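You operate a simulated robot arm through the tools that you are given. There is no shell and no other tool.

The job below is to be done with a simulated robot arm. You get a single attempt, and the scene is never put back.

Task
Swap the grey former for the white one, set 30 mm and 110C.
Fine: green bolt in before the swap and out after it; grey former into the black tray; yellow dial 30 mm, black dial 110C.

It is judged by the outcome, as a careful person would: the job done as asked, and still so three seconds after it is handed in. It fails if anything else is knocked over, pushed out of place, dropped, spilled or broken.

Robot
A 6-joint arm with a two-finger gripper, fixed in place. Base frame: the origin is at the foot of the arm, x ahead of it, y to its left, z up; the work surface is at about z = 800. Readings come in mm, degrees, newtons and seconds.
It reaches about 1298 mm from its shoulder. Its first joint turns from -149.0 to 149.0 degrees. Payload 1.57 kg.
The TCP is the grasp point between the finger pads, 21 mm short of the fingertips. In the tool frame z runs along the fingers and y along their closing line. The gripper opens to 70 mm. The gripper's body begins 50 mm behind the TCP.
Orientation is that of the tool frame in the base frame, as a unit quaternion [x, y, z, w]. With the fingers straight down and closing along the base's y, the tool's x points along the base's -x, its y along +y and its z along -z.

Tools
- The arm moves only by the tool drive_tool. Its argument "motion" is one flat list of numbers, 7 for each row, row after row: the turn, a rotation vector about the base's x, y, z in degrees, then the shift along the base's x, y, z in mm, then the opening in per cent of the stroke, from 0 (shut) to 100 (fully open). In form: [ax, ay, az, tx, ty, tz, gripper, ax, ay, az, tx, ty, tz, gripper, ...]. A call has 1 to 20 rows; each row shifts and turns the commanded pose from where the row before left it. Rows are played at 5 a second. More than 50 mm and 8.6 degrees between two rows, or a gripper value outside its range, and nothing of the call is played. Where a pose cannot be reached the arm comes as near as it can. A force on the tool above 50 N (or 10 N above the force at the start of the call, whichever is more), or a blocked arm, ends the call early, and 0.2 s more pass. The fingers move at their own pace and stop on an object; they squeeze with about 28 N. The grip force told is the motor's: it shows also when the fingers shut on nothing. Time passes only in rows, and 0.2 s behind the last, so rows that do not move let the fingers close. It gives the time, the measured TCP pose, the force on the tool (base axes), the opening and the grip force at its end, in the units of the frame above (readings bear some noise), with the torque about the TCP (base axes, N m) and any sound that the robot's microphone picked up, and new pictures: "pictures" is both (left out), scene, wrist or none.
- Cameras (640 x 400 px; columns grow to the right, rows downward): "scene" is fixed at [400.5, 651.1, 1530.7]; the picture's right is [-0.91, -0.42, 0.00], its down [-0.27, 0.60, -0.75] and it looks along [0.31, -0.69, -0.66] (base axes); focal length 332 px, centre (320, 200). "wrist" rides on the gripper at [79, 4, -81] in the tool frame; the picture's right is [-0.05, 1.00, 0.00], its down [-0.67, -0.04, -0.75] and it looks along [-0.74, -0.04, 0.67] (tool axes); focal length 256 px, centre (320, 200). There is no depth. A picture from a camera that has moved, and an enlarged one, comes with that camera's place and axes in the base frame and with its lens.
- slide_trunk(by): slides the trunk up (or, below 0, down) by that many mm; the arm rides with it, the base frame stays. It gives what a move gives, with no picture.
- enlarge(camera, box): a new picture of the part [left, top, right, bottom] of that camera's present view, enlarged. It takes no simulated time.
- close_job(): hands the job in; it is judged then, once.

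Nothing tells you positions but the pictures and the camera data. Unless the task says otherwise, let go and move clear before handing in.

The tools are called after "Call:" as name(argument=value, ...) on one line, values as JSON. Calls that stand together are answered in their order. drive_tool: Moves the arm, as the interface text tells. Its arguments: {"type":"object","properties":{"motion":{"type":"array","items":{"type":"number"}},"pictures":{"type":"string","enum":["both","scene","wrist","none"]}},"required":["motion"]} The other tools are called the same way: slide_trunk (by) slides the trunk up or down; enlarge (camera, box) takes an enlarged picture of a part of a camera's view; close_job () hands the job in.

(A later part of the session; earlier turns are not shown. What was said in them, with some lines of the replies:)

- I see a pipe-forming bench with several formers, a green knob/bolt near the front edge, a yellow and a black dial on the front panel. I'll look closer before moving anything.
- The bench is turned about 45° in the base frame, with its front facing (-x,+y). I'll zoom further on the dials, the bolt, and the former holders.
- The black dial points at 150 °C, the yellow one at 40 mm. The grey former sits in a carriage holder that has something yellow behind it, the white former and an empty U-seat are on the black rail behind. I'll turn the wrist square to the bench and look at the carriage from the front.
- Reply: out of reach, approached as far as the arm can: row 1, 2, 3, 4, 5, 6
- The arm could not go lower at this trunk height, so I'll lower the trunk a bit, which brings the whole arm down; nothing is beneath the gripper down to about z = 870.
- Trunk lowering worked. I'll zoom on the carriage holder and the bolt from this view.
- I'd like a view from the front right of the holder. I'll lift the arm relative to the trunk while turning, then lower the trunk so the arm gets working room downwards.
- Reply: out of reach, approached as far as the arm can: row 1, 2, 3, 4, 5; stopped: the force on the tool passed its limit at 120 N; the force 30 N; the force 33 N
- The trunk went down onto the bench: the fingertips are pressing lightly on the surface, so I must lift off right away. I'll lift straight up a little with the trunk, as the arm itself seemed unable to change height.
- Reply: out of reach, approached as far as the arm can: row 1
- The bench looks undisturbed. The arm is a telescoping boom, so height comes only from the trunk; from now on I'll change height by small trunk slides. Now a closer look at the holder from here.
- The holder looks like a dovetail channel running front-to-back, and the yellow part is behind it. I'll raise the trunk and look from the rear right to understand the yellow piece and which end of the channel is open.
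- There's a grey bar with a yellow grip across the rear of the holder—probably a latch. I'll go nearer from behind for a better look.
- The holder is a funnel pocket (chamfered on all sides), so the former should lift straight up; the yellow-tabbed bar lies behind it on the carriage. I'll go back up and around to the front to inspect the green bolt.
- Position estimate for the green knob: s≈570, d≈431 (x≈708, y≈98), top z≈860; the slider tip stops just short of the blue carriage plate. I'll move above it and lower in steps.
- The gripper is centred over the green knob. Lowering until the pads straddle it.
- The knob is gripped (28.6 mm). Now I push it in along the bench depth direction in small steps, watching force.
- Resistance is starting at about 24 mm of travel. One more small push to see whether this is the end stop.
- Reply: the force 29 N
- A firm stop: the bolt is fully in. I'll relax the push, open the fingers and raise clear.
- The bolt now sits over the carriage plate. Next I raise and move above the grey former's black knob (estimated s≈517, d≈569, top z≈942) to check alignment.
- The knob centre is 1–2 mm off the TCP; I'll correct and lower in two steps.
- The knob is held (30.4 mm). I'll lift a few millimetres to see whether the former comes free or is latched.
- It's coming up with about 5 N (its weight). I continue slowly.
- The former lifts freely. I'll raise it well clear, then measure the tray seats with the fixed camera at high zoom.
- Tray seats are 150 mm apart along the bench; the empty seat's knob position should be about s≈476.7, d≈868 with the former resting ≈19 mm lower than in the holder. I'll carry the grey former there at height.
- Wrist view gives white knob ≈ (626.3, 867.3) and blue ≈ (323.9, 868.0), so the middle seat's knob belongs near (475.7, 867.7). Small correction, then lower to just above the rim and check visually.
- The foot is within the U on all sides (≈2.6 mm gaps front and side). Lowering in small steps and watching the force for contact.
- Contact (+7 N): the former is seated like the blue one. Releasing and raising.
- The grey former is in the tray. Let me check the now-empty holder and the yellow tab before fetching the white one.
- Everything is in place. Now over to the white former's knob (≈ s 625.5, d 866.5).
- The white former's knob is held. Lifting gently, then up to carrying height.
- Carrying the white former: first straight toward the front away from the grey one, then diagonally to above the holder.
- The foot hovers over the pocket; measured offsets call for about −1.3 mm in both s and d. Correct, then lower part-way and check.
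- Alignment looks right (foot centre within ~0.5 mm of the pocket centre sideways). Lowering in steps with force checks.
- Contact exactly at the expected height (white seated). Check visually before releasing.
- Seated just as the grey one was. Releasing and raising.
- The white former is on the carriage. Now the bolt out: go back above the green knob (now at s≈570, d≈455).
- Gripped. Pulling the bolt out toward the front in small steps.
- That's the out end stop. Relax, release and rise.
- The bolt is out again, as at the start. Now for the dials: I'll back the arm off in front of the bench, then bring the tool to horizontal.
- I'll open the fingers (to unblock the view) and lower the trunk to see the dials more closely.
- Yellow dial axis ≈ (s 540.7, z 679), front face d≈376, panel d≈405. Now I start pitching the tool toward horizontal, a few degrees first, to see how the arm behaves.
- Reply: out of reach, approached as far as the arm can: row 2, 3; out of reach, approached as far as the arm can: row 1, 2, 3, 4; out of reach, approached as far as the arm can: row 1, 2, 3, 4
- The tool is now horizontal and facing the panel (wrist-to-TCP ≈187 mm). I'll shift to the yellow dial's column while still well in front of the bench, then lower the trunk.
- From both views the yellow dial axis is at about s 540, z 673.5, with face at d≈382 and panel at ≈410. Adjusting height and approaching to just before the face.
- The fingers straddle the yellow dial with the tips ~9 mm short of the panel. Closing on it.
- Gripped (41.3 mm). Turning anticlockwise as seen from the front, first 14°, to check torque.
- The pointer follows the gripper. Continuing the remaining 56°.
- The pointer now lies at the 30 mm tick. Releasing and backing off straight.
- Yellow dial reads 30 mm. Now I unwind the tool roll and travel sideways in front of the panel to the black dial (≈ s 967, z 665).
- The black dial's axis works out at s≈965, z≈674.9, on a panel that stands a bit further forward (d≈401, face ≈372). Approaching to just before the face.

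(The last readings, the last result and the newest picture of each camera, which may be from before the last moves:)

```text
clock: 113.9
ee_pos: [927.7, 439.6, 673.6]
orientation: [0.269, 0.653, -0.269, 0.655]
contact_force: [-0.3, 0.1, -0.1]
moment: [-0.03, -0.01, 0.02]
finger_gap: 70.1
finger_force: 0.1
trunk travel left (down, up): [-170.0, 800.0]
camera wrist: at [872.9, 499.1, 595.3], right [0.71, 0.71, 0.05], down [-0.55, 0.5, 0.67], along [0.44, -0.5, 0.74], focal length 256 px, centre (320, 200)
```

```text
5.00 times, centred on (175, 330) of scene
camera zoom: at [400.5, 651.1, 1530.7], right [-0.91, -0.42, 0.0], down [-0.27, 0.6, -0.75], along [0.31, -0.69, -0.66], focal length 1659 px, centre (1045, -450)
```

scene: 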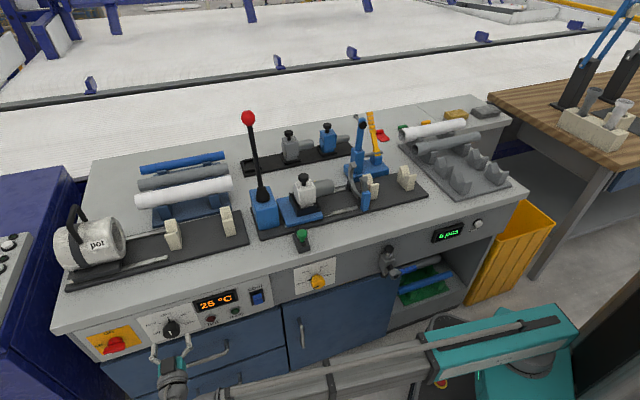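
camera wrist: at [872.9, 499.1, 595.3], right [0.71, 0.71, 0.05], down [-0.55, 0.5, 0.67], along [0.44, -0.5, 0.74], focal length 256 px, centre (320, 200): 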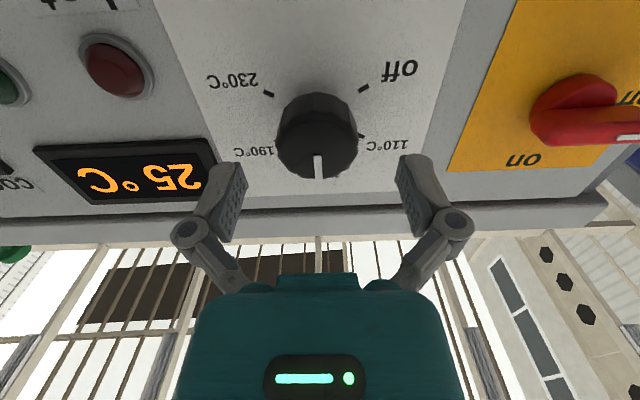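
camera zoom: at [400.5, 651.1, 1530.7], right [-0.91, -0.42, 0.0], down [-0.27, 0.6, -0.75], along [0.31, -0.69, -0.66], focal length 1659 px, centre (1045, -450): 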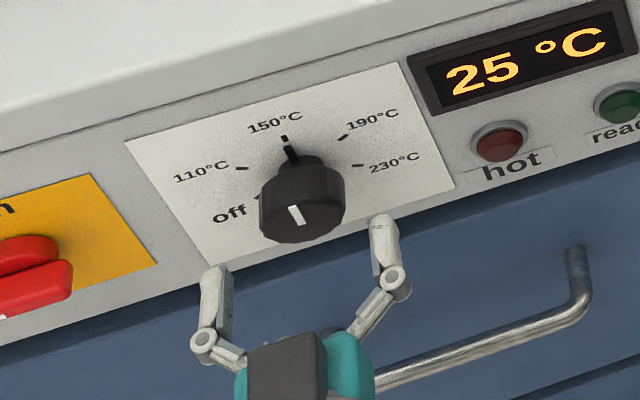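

Call:
drive_tool(motion=[0, 0, 0, 5.3, -6, 0, 100, 0, 0, 0, 5.3, -6, 0, 100, 0, 0, 0, 5.3, -6, 0, 100, 0, 0, 0, 0, 0, 0, 100])

Call:
enlarge(camera="wrist", box=[180, 40, 460, 260])

Call:
enlarge(camera="scene", box=[125, 290, 225, 370])

```text
clock: 114.9
ee_pos: [944.4, 421.7, 673.6]
orientation: [0.272, 0.653, -0.271, 0.653]
contact_force: [-0.1, -0.5, 0.6]
moment: [-0.02, 0.01, 0.03]
finger_gap: 70.1
finger_force: 0.0
trunk travel left (down, up): [-170.0, 800.0]
camera wrist: at [888.6, 481.2, 595.2], right [0.71, 0.71, 0.05], down [-0.55, 0.5, 0.67], along [0.44, -0.5, 0.74], focal length 256 px, centre (320, 200)
```

scene: 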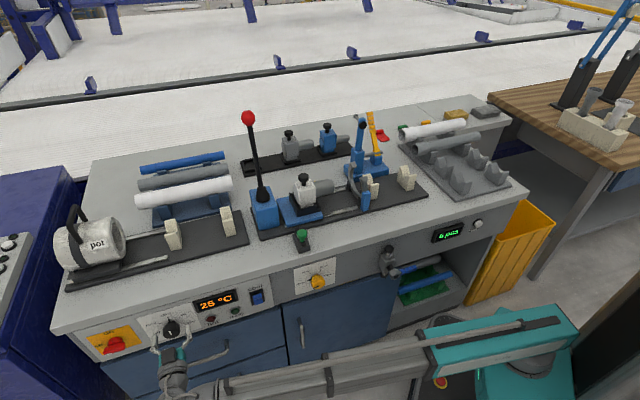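
wrist: 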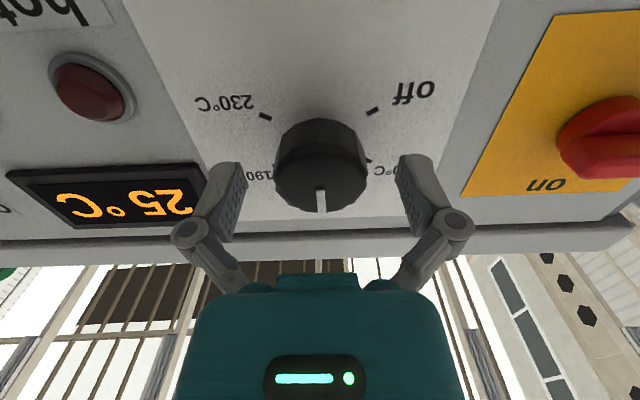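

```text
1.82 times, centred on (320, 150) of wrist
camera zoom: at [888.6, 481.2, 595.2], right [0.71, 0.71, 0.05], down [-0.55, 0.5, 0.67], along [0.44, -0.5, 0.74], focal length 465 px, centre (320, 291)
```

zoom: 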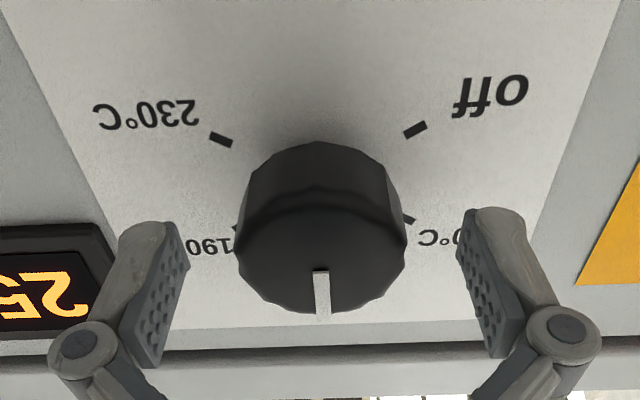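

```text
5.00 times, centred on (175, 330) of scene
camera zoom: at [400.5, 651.1, 1530.7], right [-0.91, -0.42, 0.0], down [-0.27, 0.6, -0.75], along [0.31, -0.69, -0.66], focal length 1659 px, centre (1045, -450)
```

zoom: 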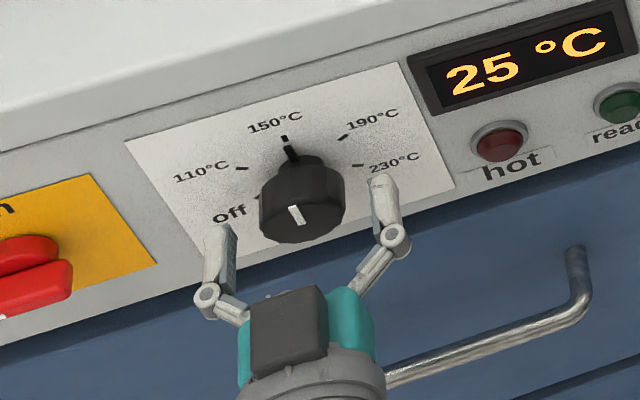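

Aligned. Closing on the black dial.

Call:
drive_tool(motion=[0, 0, 0, 0, 0, 0, 75, 0, 0, 0, 0, 0, 0, 65, 0, 0, 0, 0, 0, 0, 58, 0, 0, 0, 0, 0, 0, 50, 0, 0, 0, 0, 0, 0, 50], pictures="wrist")

Call:
enlarge(camera="scene", box=[135, 300, 215, 350])

```text
clock: 116.1
ee_pos: [943.9, 421.0, 674.4]
orientation: [0.271, 0.653, -0.271, 0.653]
contact_force: [0.9, 0.3, 0.4]
moment: [0.01, 0.04, 0.04]
finger_gap: 41.5
finger_force: 31.7
trunk travel left (down, up): [-170.0, 800.0]
camera wrist: at [888.5, 481.4, 595.2], right [0.71, 0.71, 0.05], down [-0.55, 0.5, 0.67], along [0.44, -0.5, 0.74], focal length 256 px, centre (320, 200)
```

wrist: 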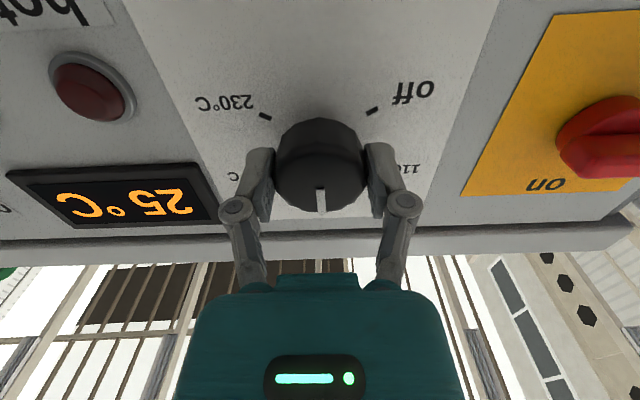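

```text
8.00 times, centred on (175, 325) of scene
camera zoom: at [400.5, 651.1, 1530.7], right [-0.91, -0.42, 0.0], down [-0.27, 0.6, -0.75], along [0.31, -0.69, -0.66], focal length 2654 px, centre (1480, -800)
```

zoom: 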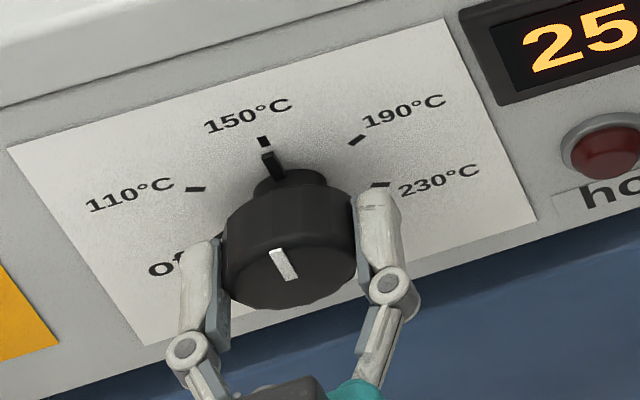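

Gripped well with negligible side force. Turning 60° anticlockwise: first half, then check.

Call:
drive_tool(motion=[-4.243, 4.243, 0, 0, 0, 0, 50, -4.243, 4.243, 0, 0, 0, 0, 50, -4.243, 4.243, 0, 0, 0, 0, 50, -4.243, 4.243, 0, 0, 0, 0, 50, -4.243, 4.243, 0, 0, 0, 0, 50], pictures="wrist")

Call:
enlarge(camera="scene", box=[135, 300, 215, 350])

```text
clock: 117.3
ee_pos: [943.5, 420.5, 674.0]
orientation: [0.092, 0.701, -0.431, 0.561]
contact_force: [8.1, 1.2, 2.9]
moment: [0.29, 0.28, -0.02]
finger_gap: 41.8
finger_force: 31.7
trunk travel left (down, up): [-170.0, 800.0]
camera wrist: at [859.8, 452.7, 603.7], right [0.63, 0.63, -0.45], down [-0.31, 0.74, 0.59], along [0.71, -0.23, 0.66], focal length 256 px, centre (320, 200)
```

wrist: 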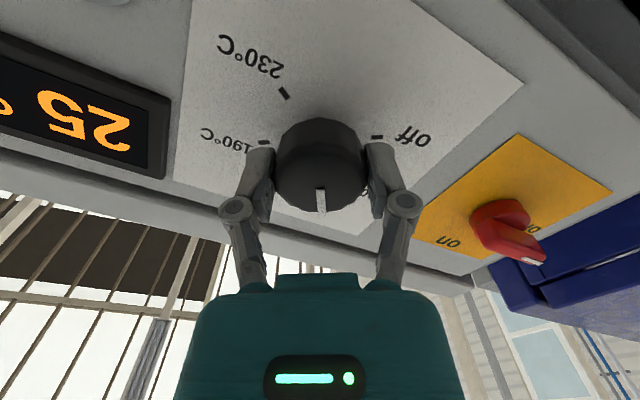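

```text
8.00 times, centred on (175, 325) of scene
camera zoom: at [400.5, 651.1, 1530.7], right [-0.91, -0.42, 0.0], down [-0.27, 0.6, -0.75], along [0.31, -0.69, -0.66], focal length 2654 px, centre (1480, -800)
```

zoom: 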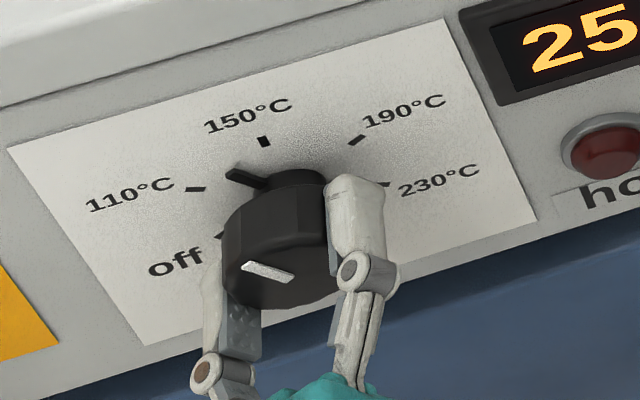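

Call:
drive_tool(motion=[-4.243, 4.243, 0, 0, 0, 0, 50, -4.243, 4.243, 0, 0, 0, 0, 50, -4.243, 4.243, 0, 0, 0, 0, 50, -4.243, 4.243, 0, 0, 0, 0, 50, 0, 0, 0, 0, 0, 0, 50], pictures="none")

Call:
enlarge(camera="scene", box=[135, 300, 215, 350])

```text
clock: 118.5
ee_pos: [943.9, 420.6, 675.2]
orientation: [-0.056, 0.705, -0.537, 0.46]
contact_force: [10.5, -1.0, 5.7]
moment: [-0.38, -0.34, 0.68]
finger_gap: 41.3
finger_force: 32.5
trunk travel left (down, up): [-170.0, 800.0]
```

```text
8.00 times, centred on (175, 325) of scene
camera zoom: at [400.5, 651.1, 1530.7], right [-0.91, -0.42, 0.0], down [-0.27, 0.6, -0.75], along [0.31, -0.69, -0.66], focal length 2654 px, centre (1480, -800)
```

zoom: 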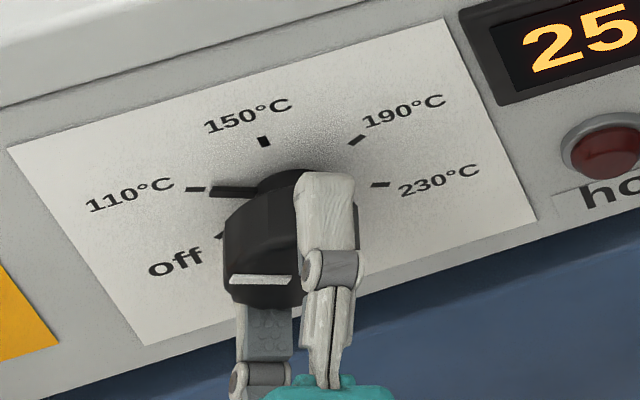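

Call:
drive_tool(motion=[-4.243, 4.243, 0, 0, 0, 0, 50, 0, 0, 0, 0, 0, 0, 50], pictures="none")

Call:
enlarge(camera="scene", box=[135, 300, 215, 350])

```text
clock: 119.1
ee_pos: [943.6, 421.0, 674.2]
orientation: [-0.091, 0.701, -0.561, 0.431]
contact_force: [12.8, -0.7, 8.6]
moment: [-0.29, -0.29, 0.46]
finger_gap: 41.5
finger_force: 32.1
trunk travel left (down, up): [-170.0, 800.0]
```

```text
8.00 times, centred on (175, 325) of scene
camera zoom: at [400.5, 651.1, 1530.7], right [-0.91, -0.42, 0.0], down [-0.27, 0.6, -0.75], along [0.31, -0.69, -0.66], focal length 2654 px, centre (1480, -800)
```

zoom: 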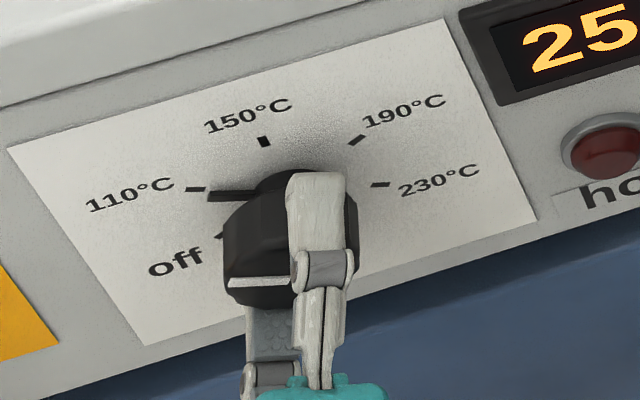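

Call:
enlarge(camera="scene", box=[155, 315, 179, 333])

```text
16.00 times, centred on (167, 324) of scene
camera zoom: at [400.5, 651.1, 1530.7], right [-0.91, -0.42, 0.0], down [-0.27, 0.6, -0.75], along [0.31, -0.69, -0.66], focal length 5308 px, centre (2768, -1784)
```

zoom: 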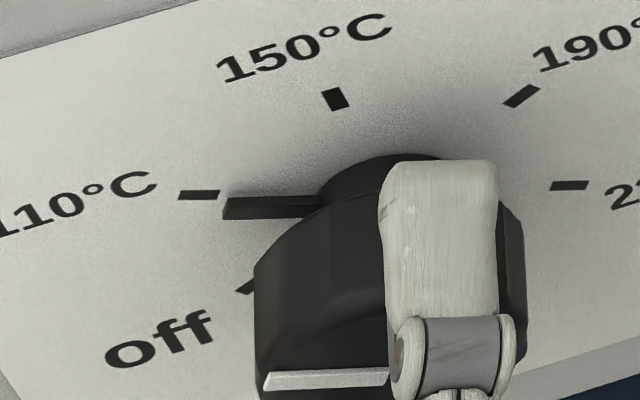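

The pointer is parallel to and in line with the 110 °C tick. Releasing and backing straight off.

Call:
drive_tool(motion=[0, 0, 0, 0, 0, 0, 70, 0, 0, 0, 0, 0, 0, 90, 0, 0, 0, 0, 0, 0, 100, 0, 0, 0, 0, 0, 0, 100], pictures="none")

Call:
drive_tool(motion=[0, 0, 0, -10, 10, 0, 100, 0, 0, 0, -15, 15, 0, 100, 0, 0, 0, -20, 20, 0, 100, 0, 0, 0, -20, 20, 0, 100, 0, 0, 0, -20, 20, 0, 100, 0, 0, 0, 0, 0, 0, 100])

Call:
enlarge(camera="scene", box=[135, 300, 215, 350])

Call:
enlarge(camera="scene", box=[60, 260, 380, 400])

Call:
enlarge(camera="scene", box=[230, 100, 390, 260])

```text
clock: 120.1
ee_pos: [942.6, 421.3, 674.0]
orientation: [-0.091, 0.701, -0.561, 0.431]
contact_force: [0.1, -0.2, -0.1]
moment: [0.01, -0.01, 0.01]
finger_gap: 69.8
finger_force: 0.1
trunk travel left (down, up): [-170.0, 800.0]
```

```text
clock: 121.5
ee_pos: [858.8, 506.2, 674.9]
orientation: [-0.092, 0.701, -0.561, 0.431]
contact_force: [0.4, 0.0, -0.8]
moment: [0.03, -0.02, -0.03]
finger_gap: 69.9
finger_force: 0.0
trunk travel left (down, up): [-170.0, 800.0]
camera wrist: at [753.0, 516.3, 630.9], right [0.39, 0.39, -0.84], down [-0.13, 0.92, 0.37], along [0.91, -0.03, 0.41], focal length 256 px, centre (320, 200)
```

scene: 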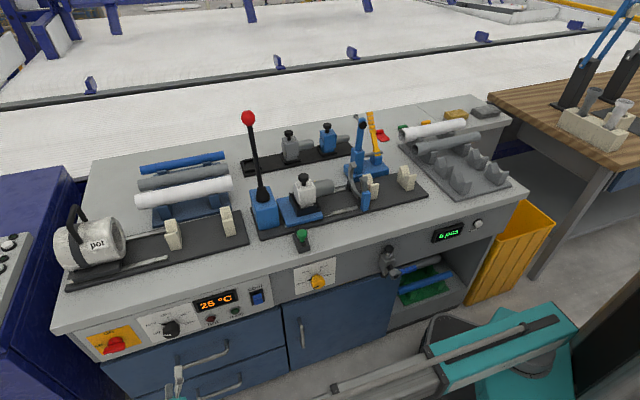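
wrist: 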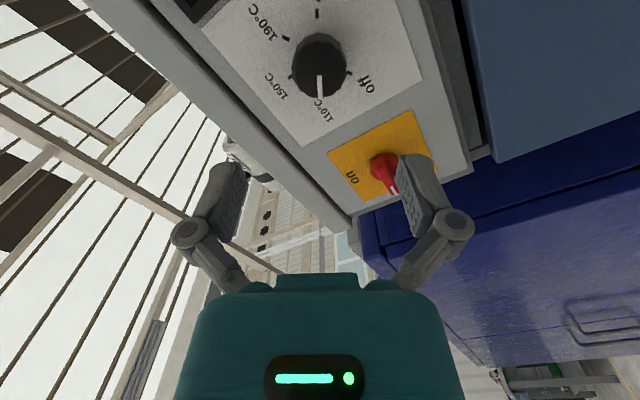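

```text
8.00 times, centred on (175, 325) of scene
camera zoom: at [400.5, 651.1, 1530.7], right [-0.91, -0.42, 0.0], down [-0.27, 0.6, -0.75], along [0.31, -0.69, -0.66], focal length 2654 px, centre (1480, -800)
```

zoom: 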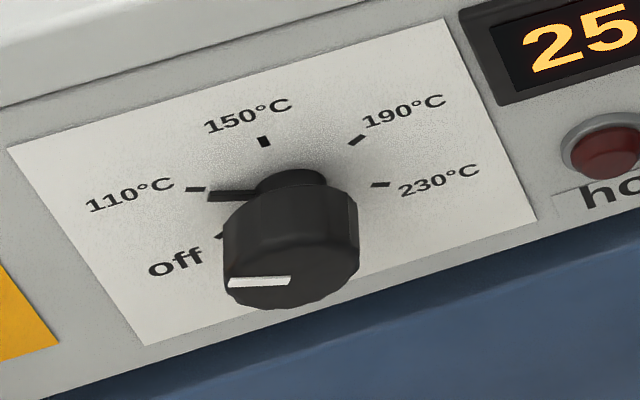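

```text
2.00 times, centred on (220, 330) of scene
camera zoom: at [400.5, 651.1, 1530.7], right [-0.91, -0.42, 0.0], down [-0.27, 0.6, -0.75], along [0.31, -0.69, -0.66], focal length 664 px, centre (520, -60)
```

zoom: 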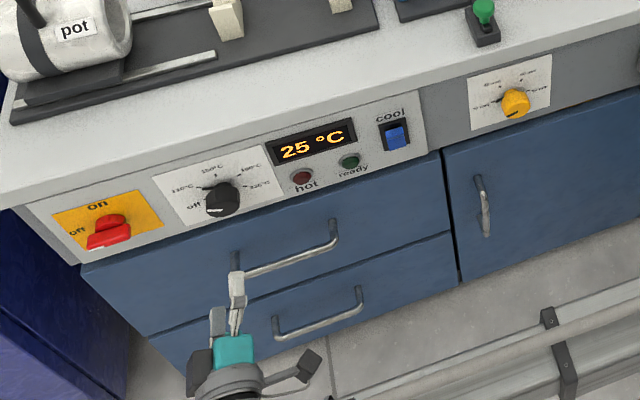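

```text
2.50 times, centred on (310, 180) of scene
camera zoom: at [400.5, 651.1, 1530.7], right [-0.91, -0.42, 0.0], down [-0.27, 0.6, -0.75], along [0.31, -0.69, -0.66], focal length 829 px, centre (345, 250)
```

zoom: 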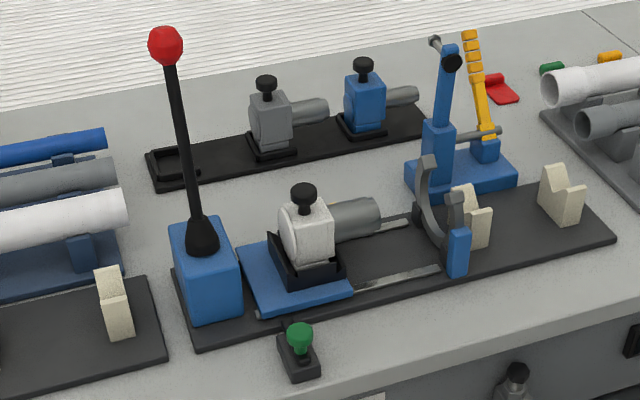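

Both dials are set. A last comparison of the bolt, the tray and the holder before handing in.

Call:
enlarge(camera="scene", box=[280, 215, 328, 255])

Call:
enlarge(camera="scene", box=[270, 165, 350, 215])

Call:
enlarge(camera="scene", box=[285, 255, 349, 295])

Call:
enlarge(camera="scene", box=[235, 110, 355, 180])

```text
10.00 times, centred on (304, 235) of scene
camera zoom: at [400.5, 651.1, 1530.7], right [-0.91, -0.42, 0.0], down [-0.27, 0.6, -0.75], along [0.31, -0.69, -0.66], focal length 3317 px, centre (480, -150)
```

zoom: 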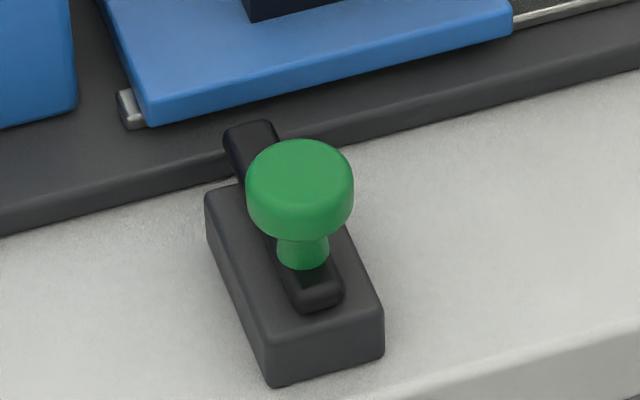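

```text
8.00 times, centred on (310, 190) of scene
camera zoom: at [400.5, 651.1, 1530.7], right [-0.91, -0.42, 0.0], down [-0.27, 0.6, -0.75], along [0.31, -0.69, -0.66], focal length 2654 px, centre (400, 280)
```

zoom: 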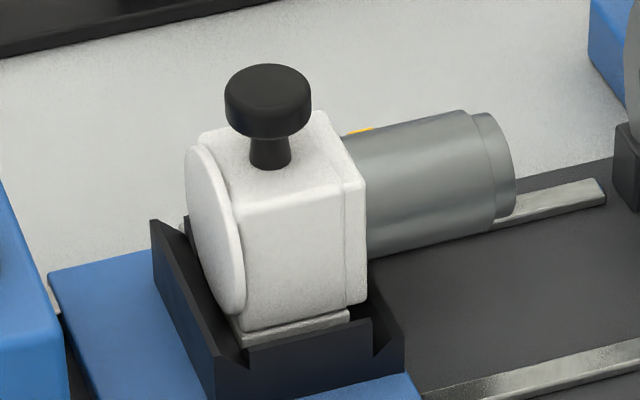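

```text
10.00 times, centred on (317, 275) of scene
camera zoom: at [400.5, 651.1, 1530.7], right [-0.91, -0.42, 0.0], down [-0.27, 0.6, -0.75], along [0.31, -0.69, -0.66], focal length 3317 px, centre (350, -550)
```

zoom: 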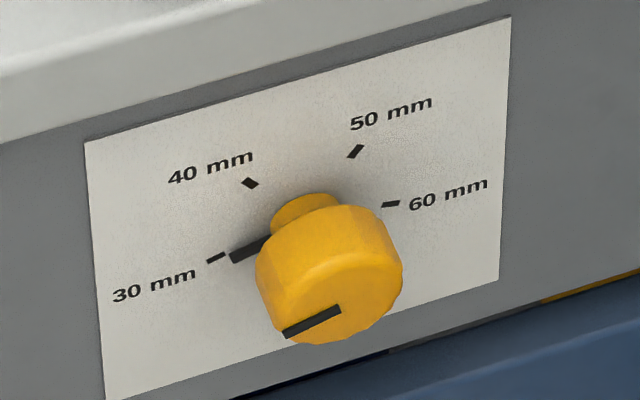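

```text
5.33 times, centred on (295, 145) of scene
camera zoom: at [400.5, 651.1, 1530.7], right [-0.91, -0.42, 0.0], down [-0.27, 0.6, -0.75], along [0.31, -0.69, -0.66], focal length 1769 px, centre (453, 493)
```

zoom: 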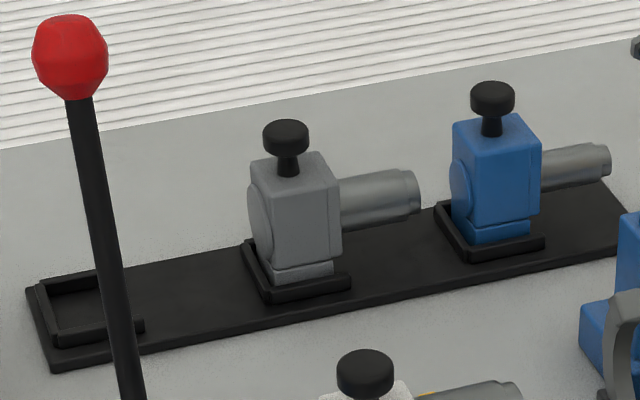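

White former seated in the carriage, grey former seated in the black tray, green bolt back out exactly as at first, yellow dial on 30 mm, black dial on 110 °C, and the gripper is open and clear of the bench. I hand the job in.

Call:
close_job()

```text
The job is handed in.
```

The swap is done and both dials are set, and I've handed the job in. No result has come back from the judging yet.

- **Bolt:** I pushed the green bolt fully in before touching the formers. After the swap I pulled it back out to its end stop, and it looks the same as it did at the start.
- **Formers:** The white former sits in the carriage holder at the height I expected. The grey former sits in the middle seat of the black tray. The white former's old seat is empty.
- **Dials:** The yellow dial points at 30 mm and the black dial at 110C. I confirmed both in close-up after letting go.

Early on, while I was lowering the arm to look at the bench, the fingertips pressed onto the work surface. The arm's force limit stopped it at 120 N. I lifted off straight away and saw no movement or damage in the close-ups that followed.

I left the yellow-tabbed bar behind the holder and the red on/off switch alone, since the task didn't mention them. The gripper is open and clear of the bench.
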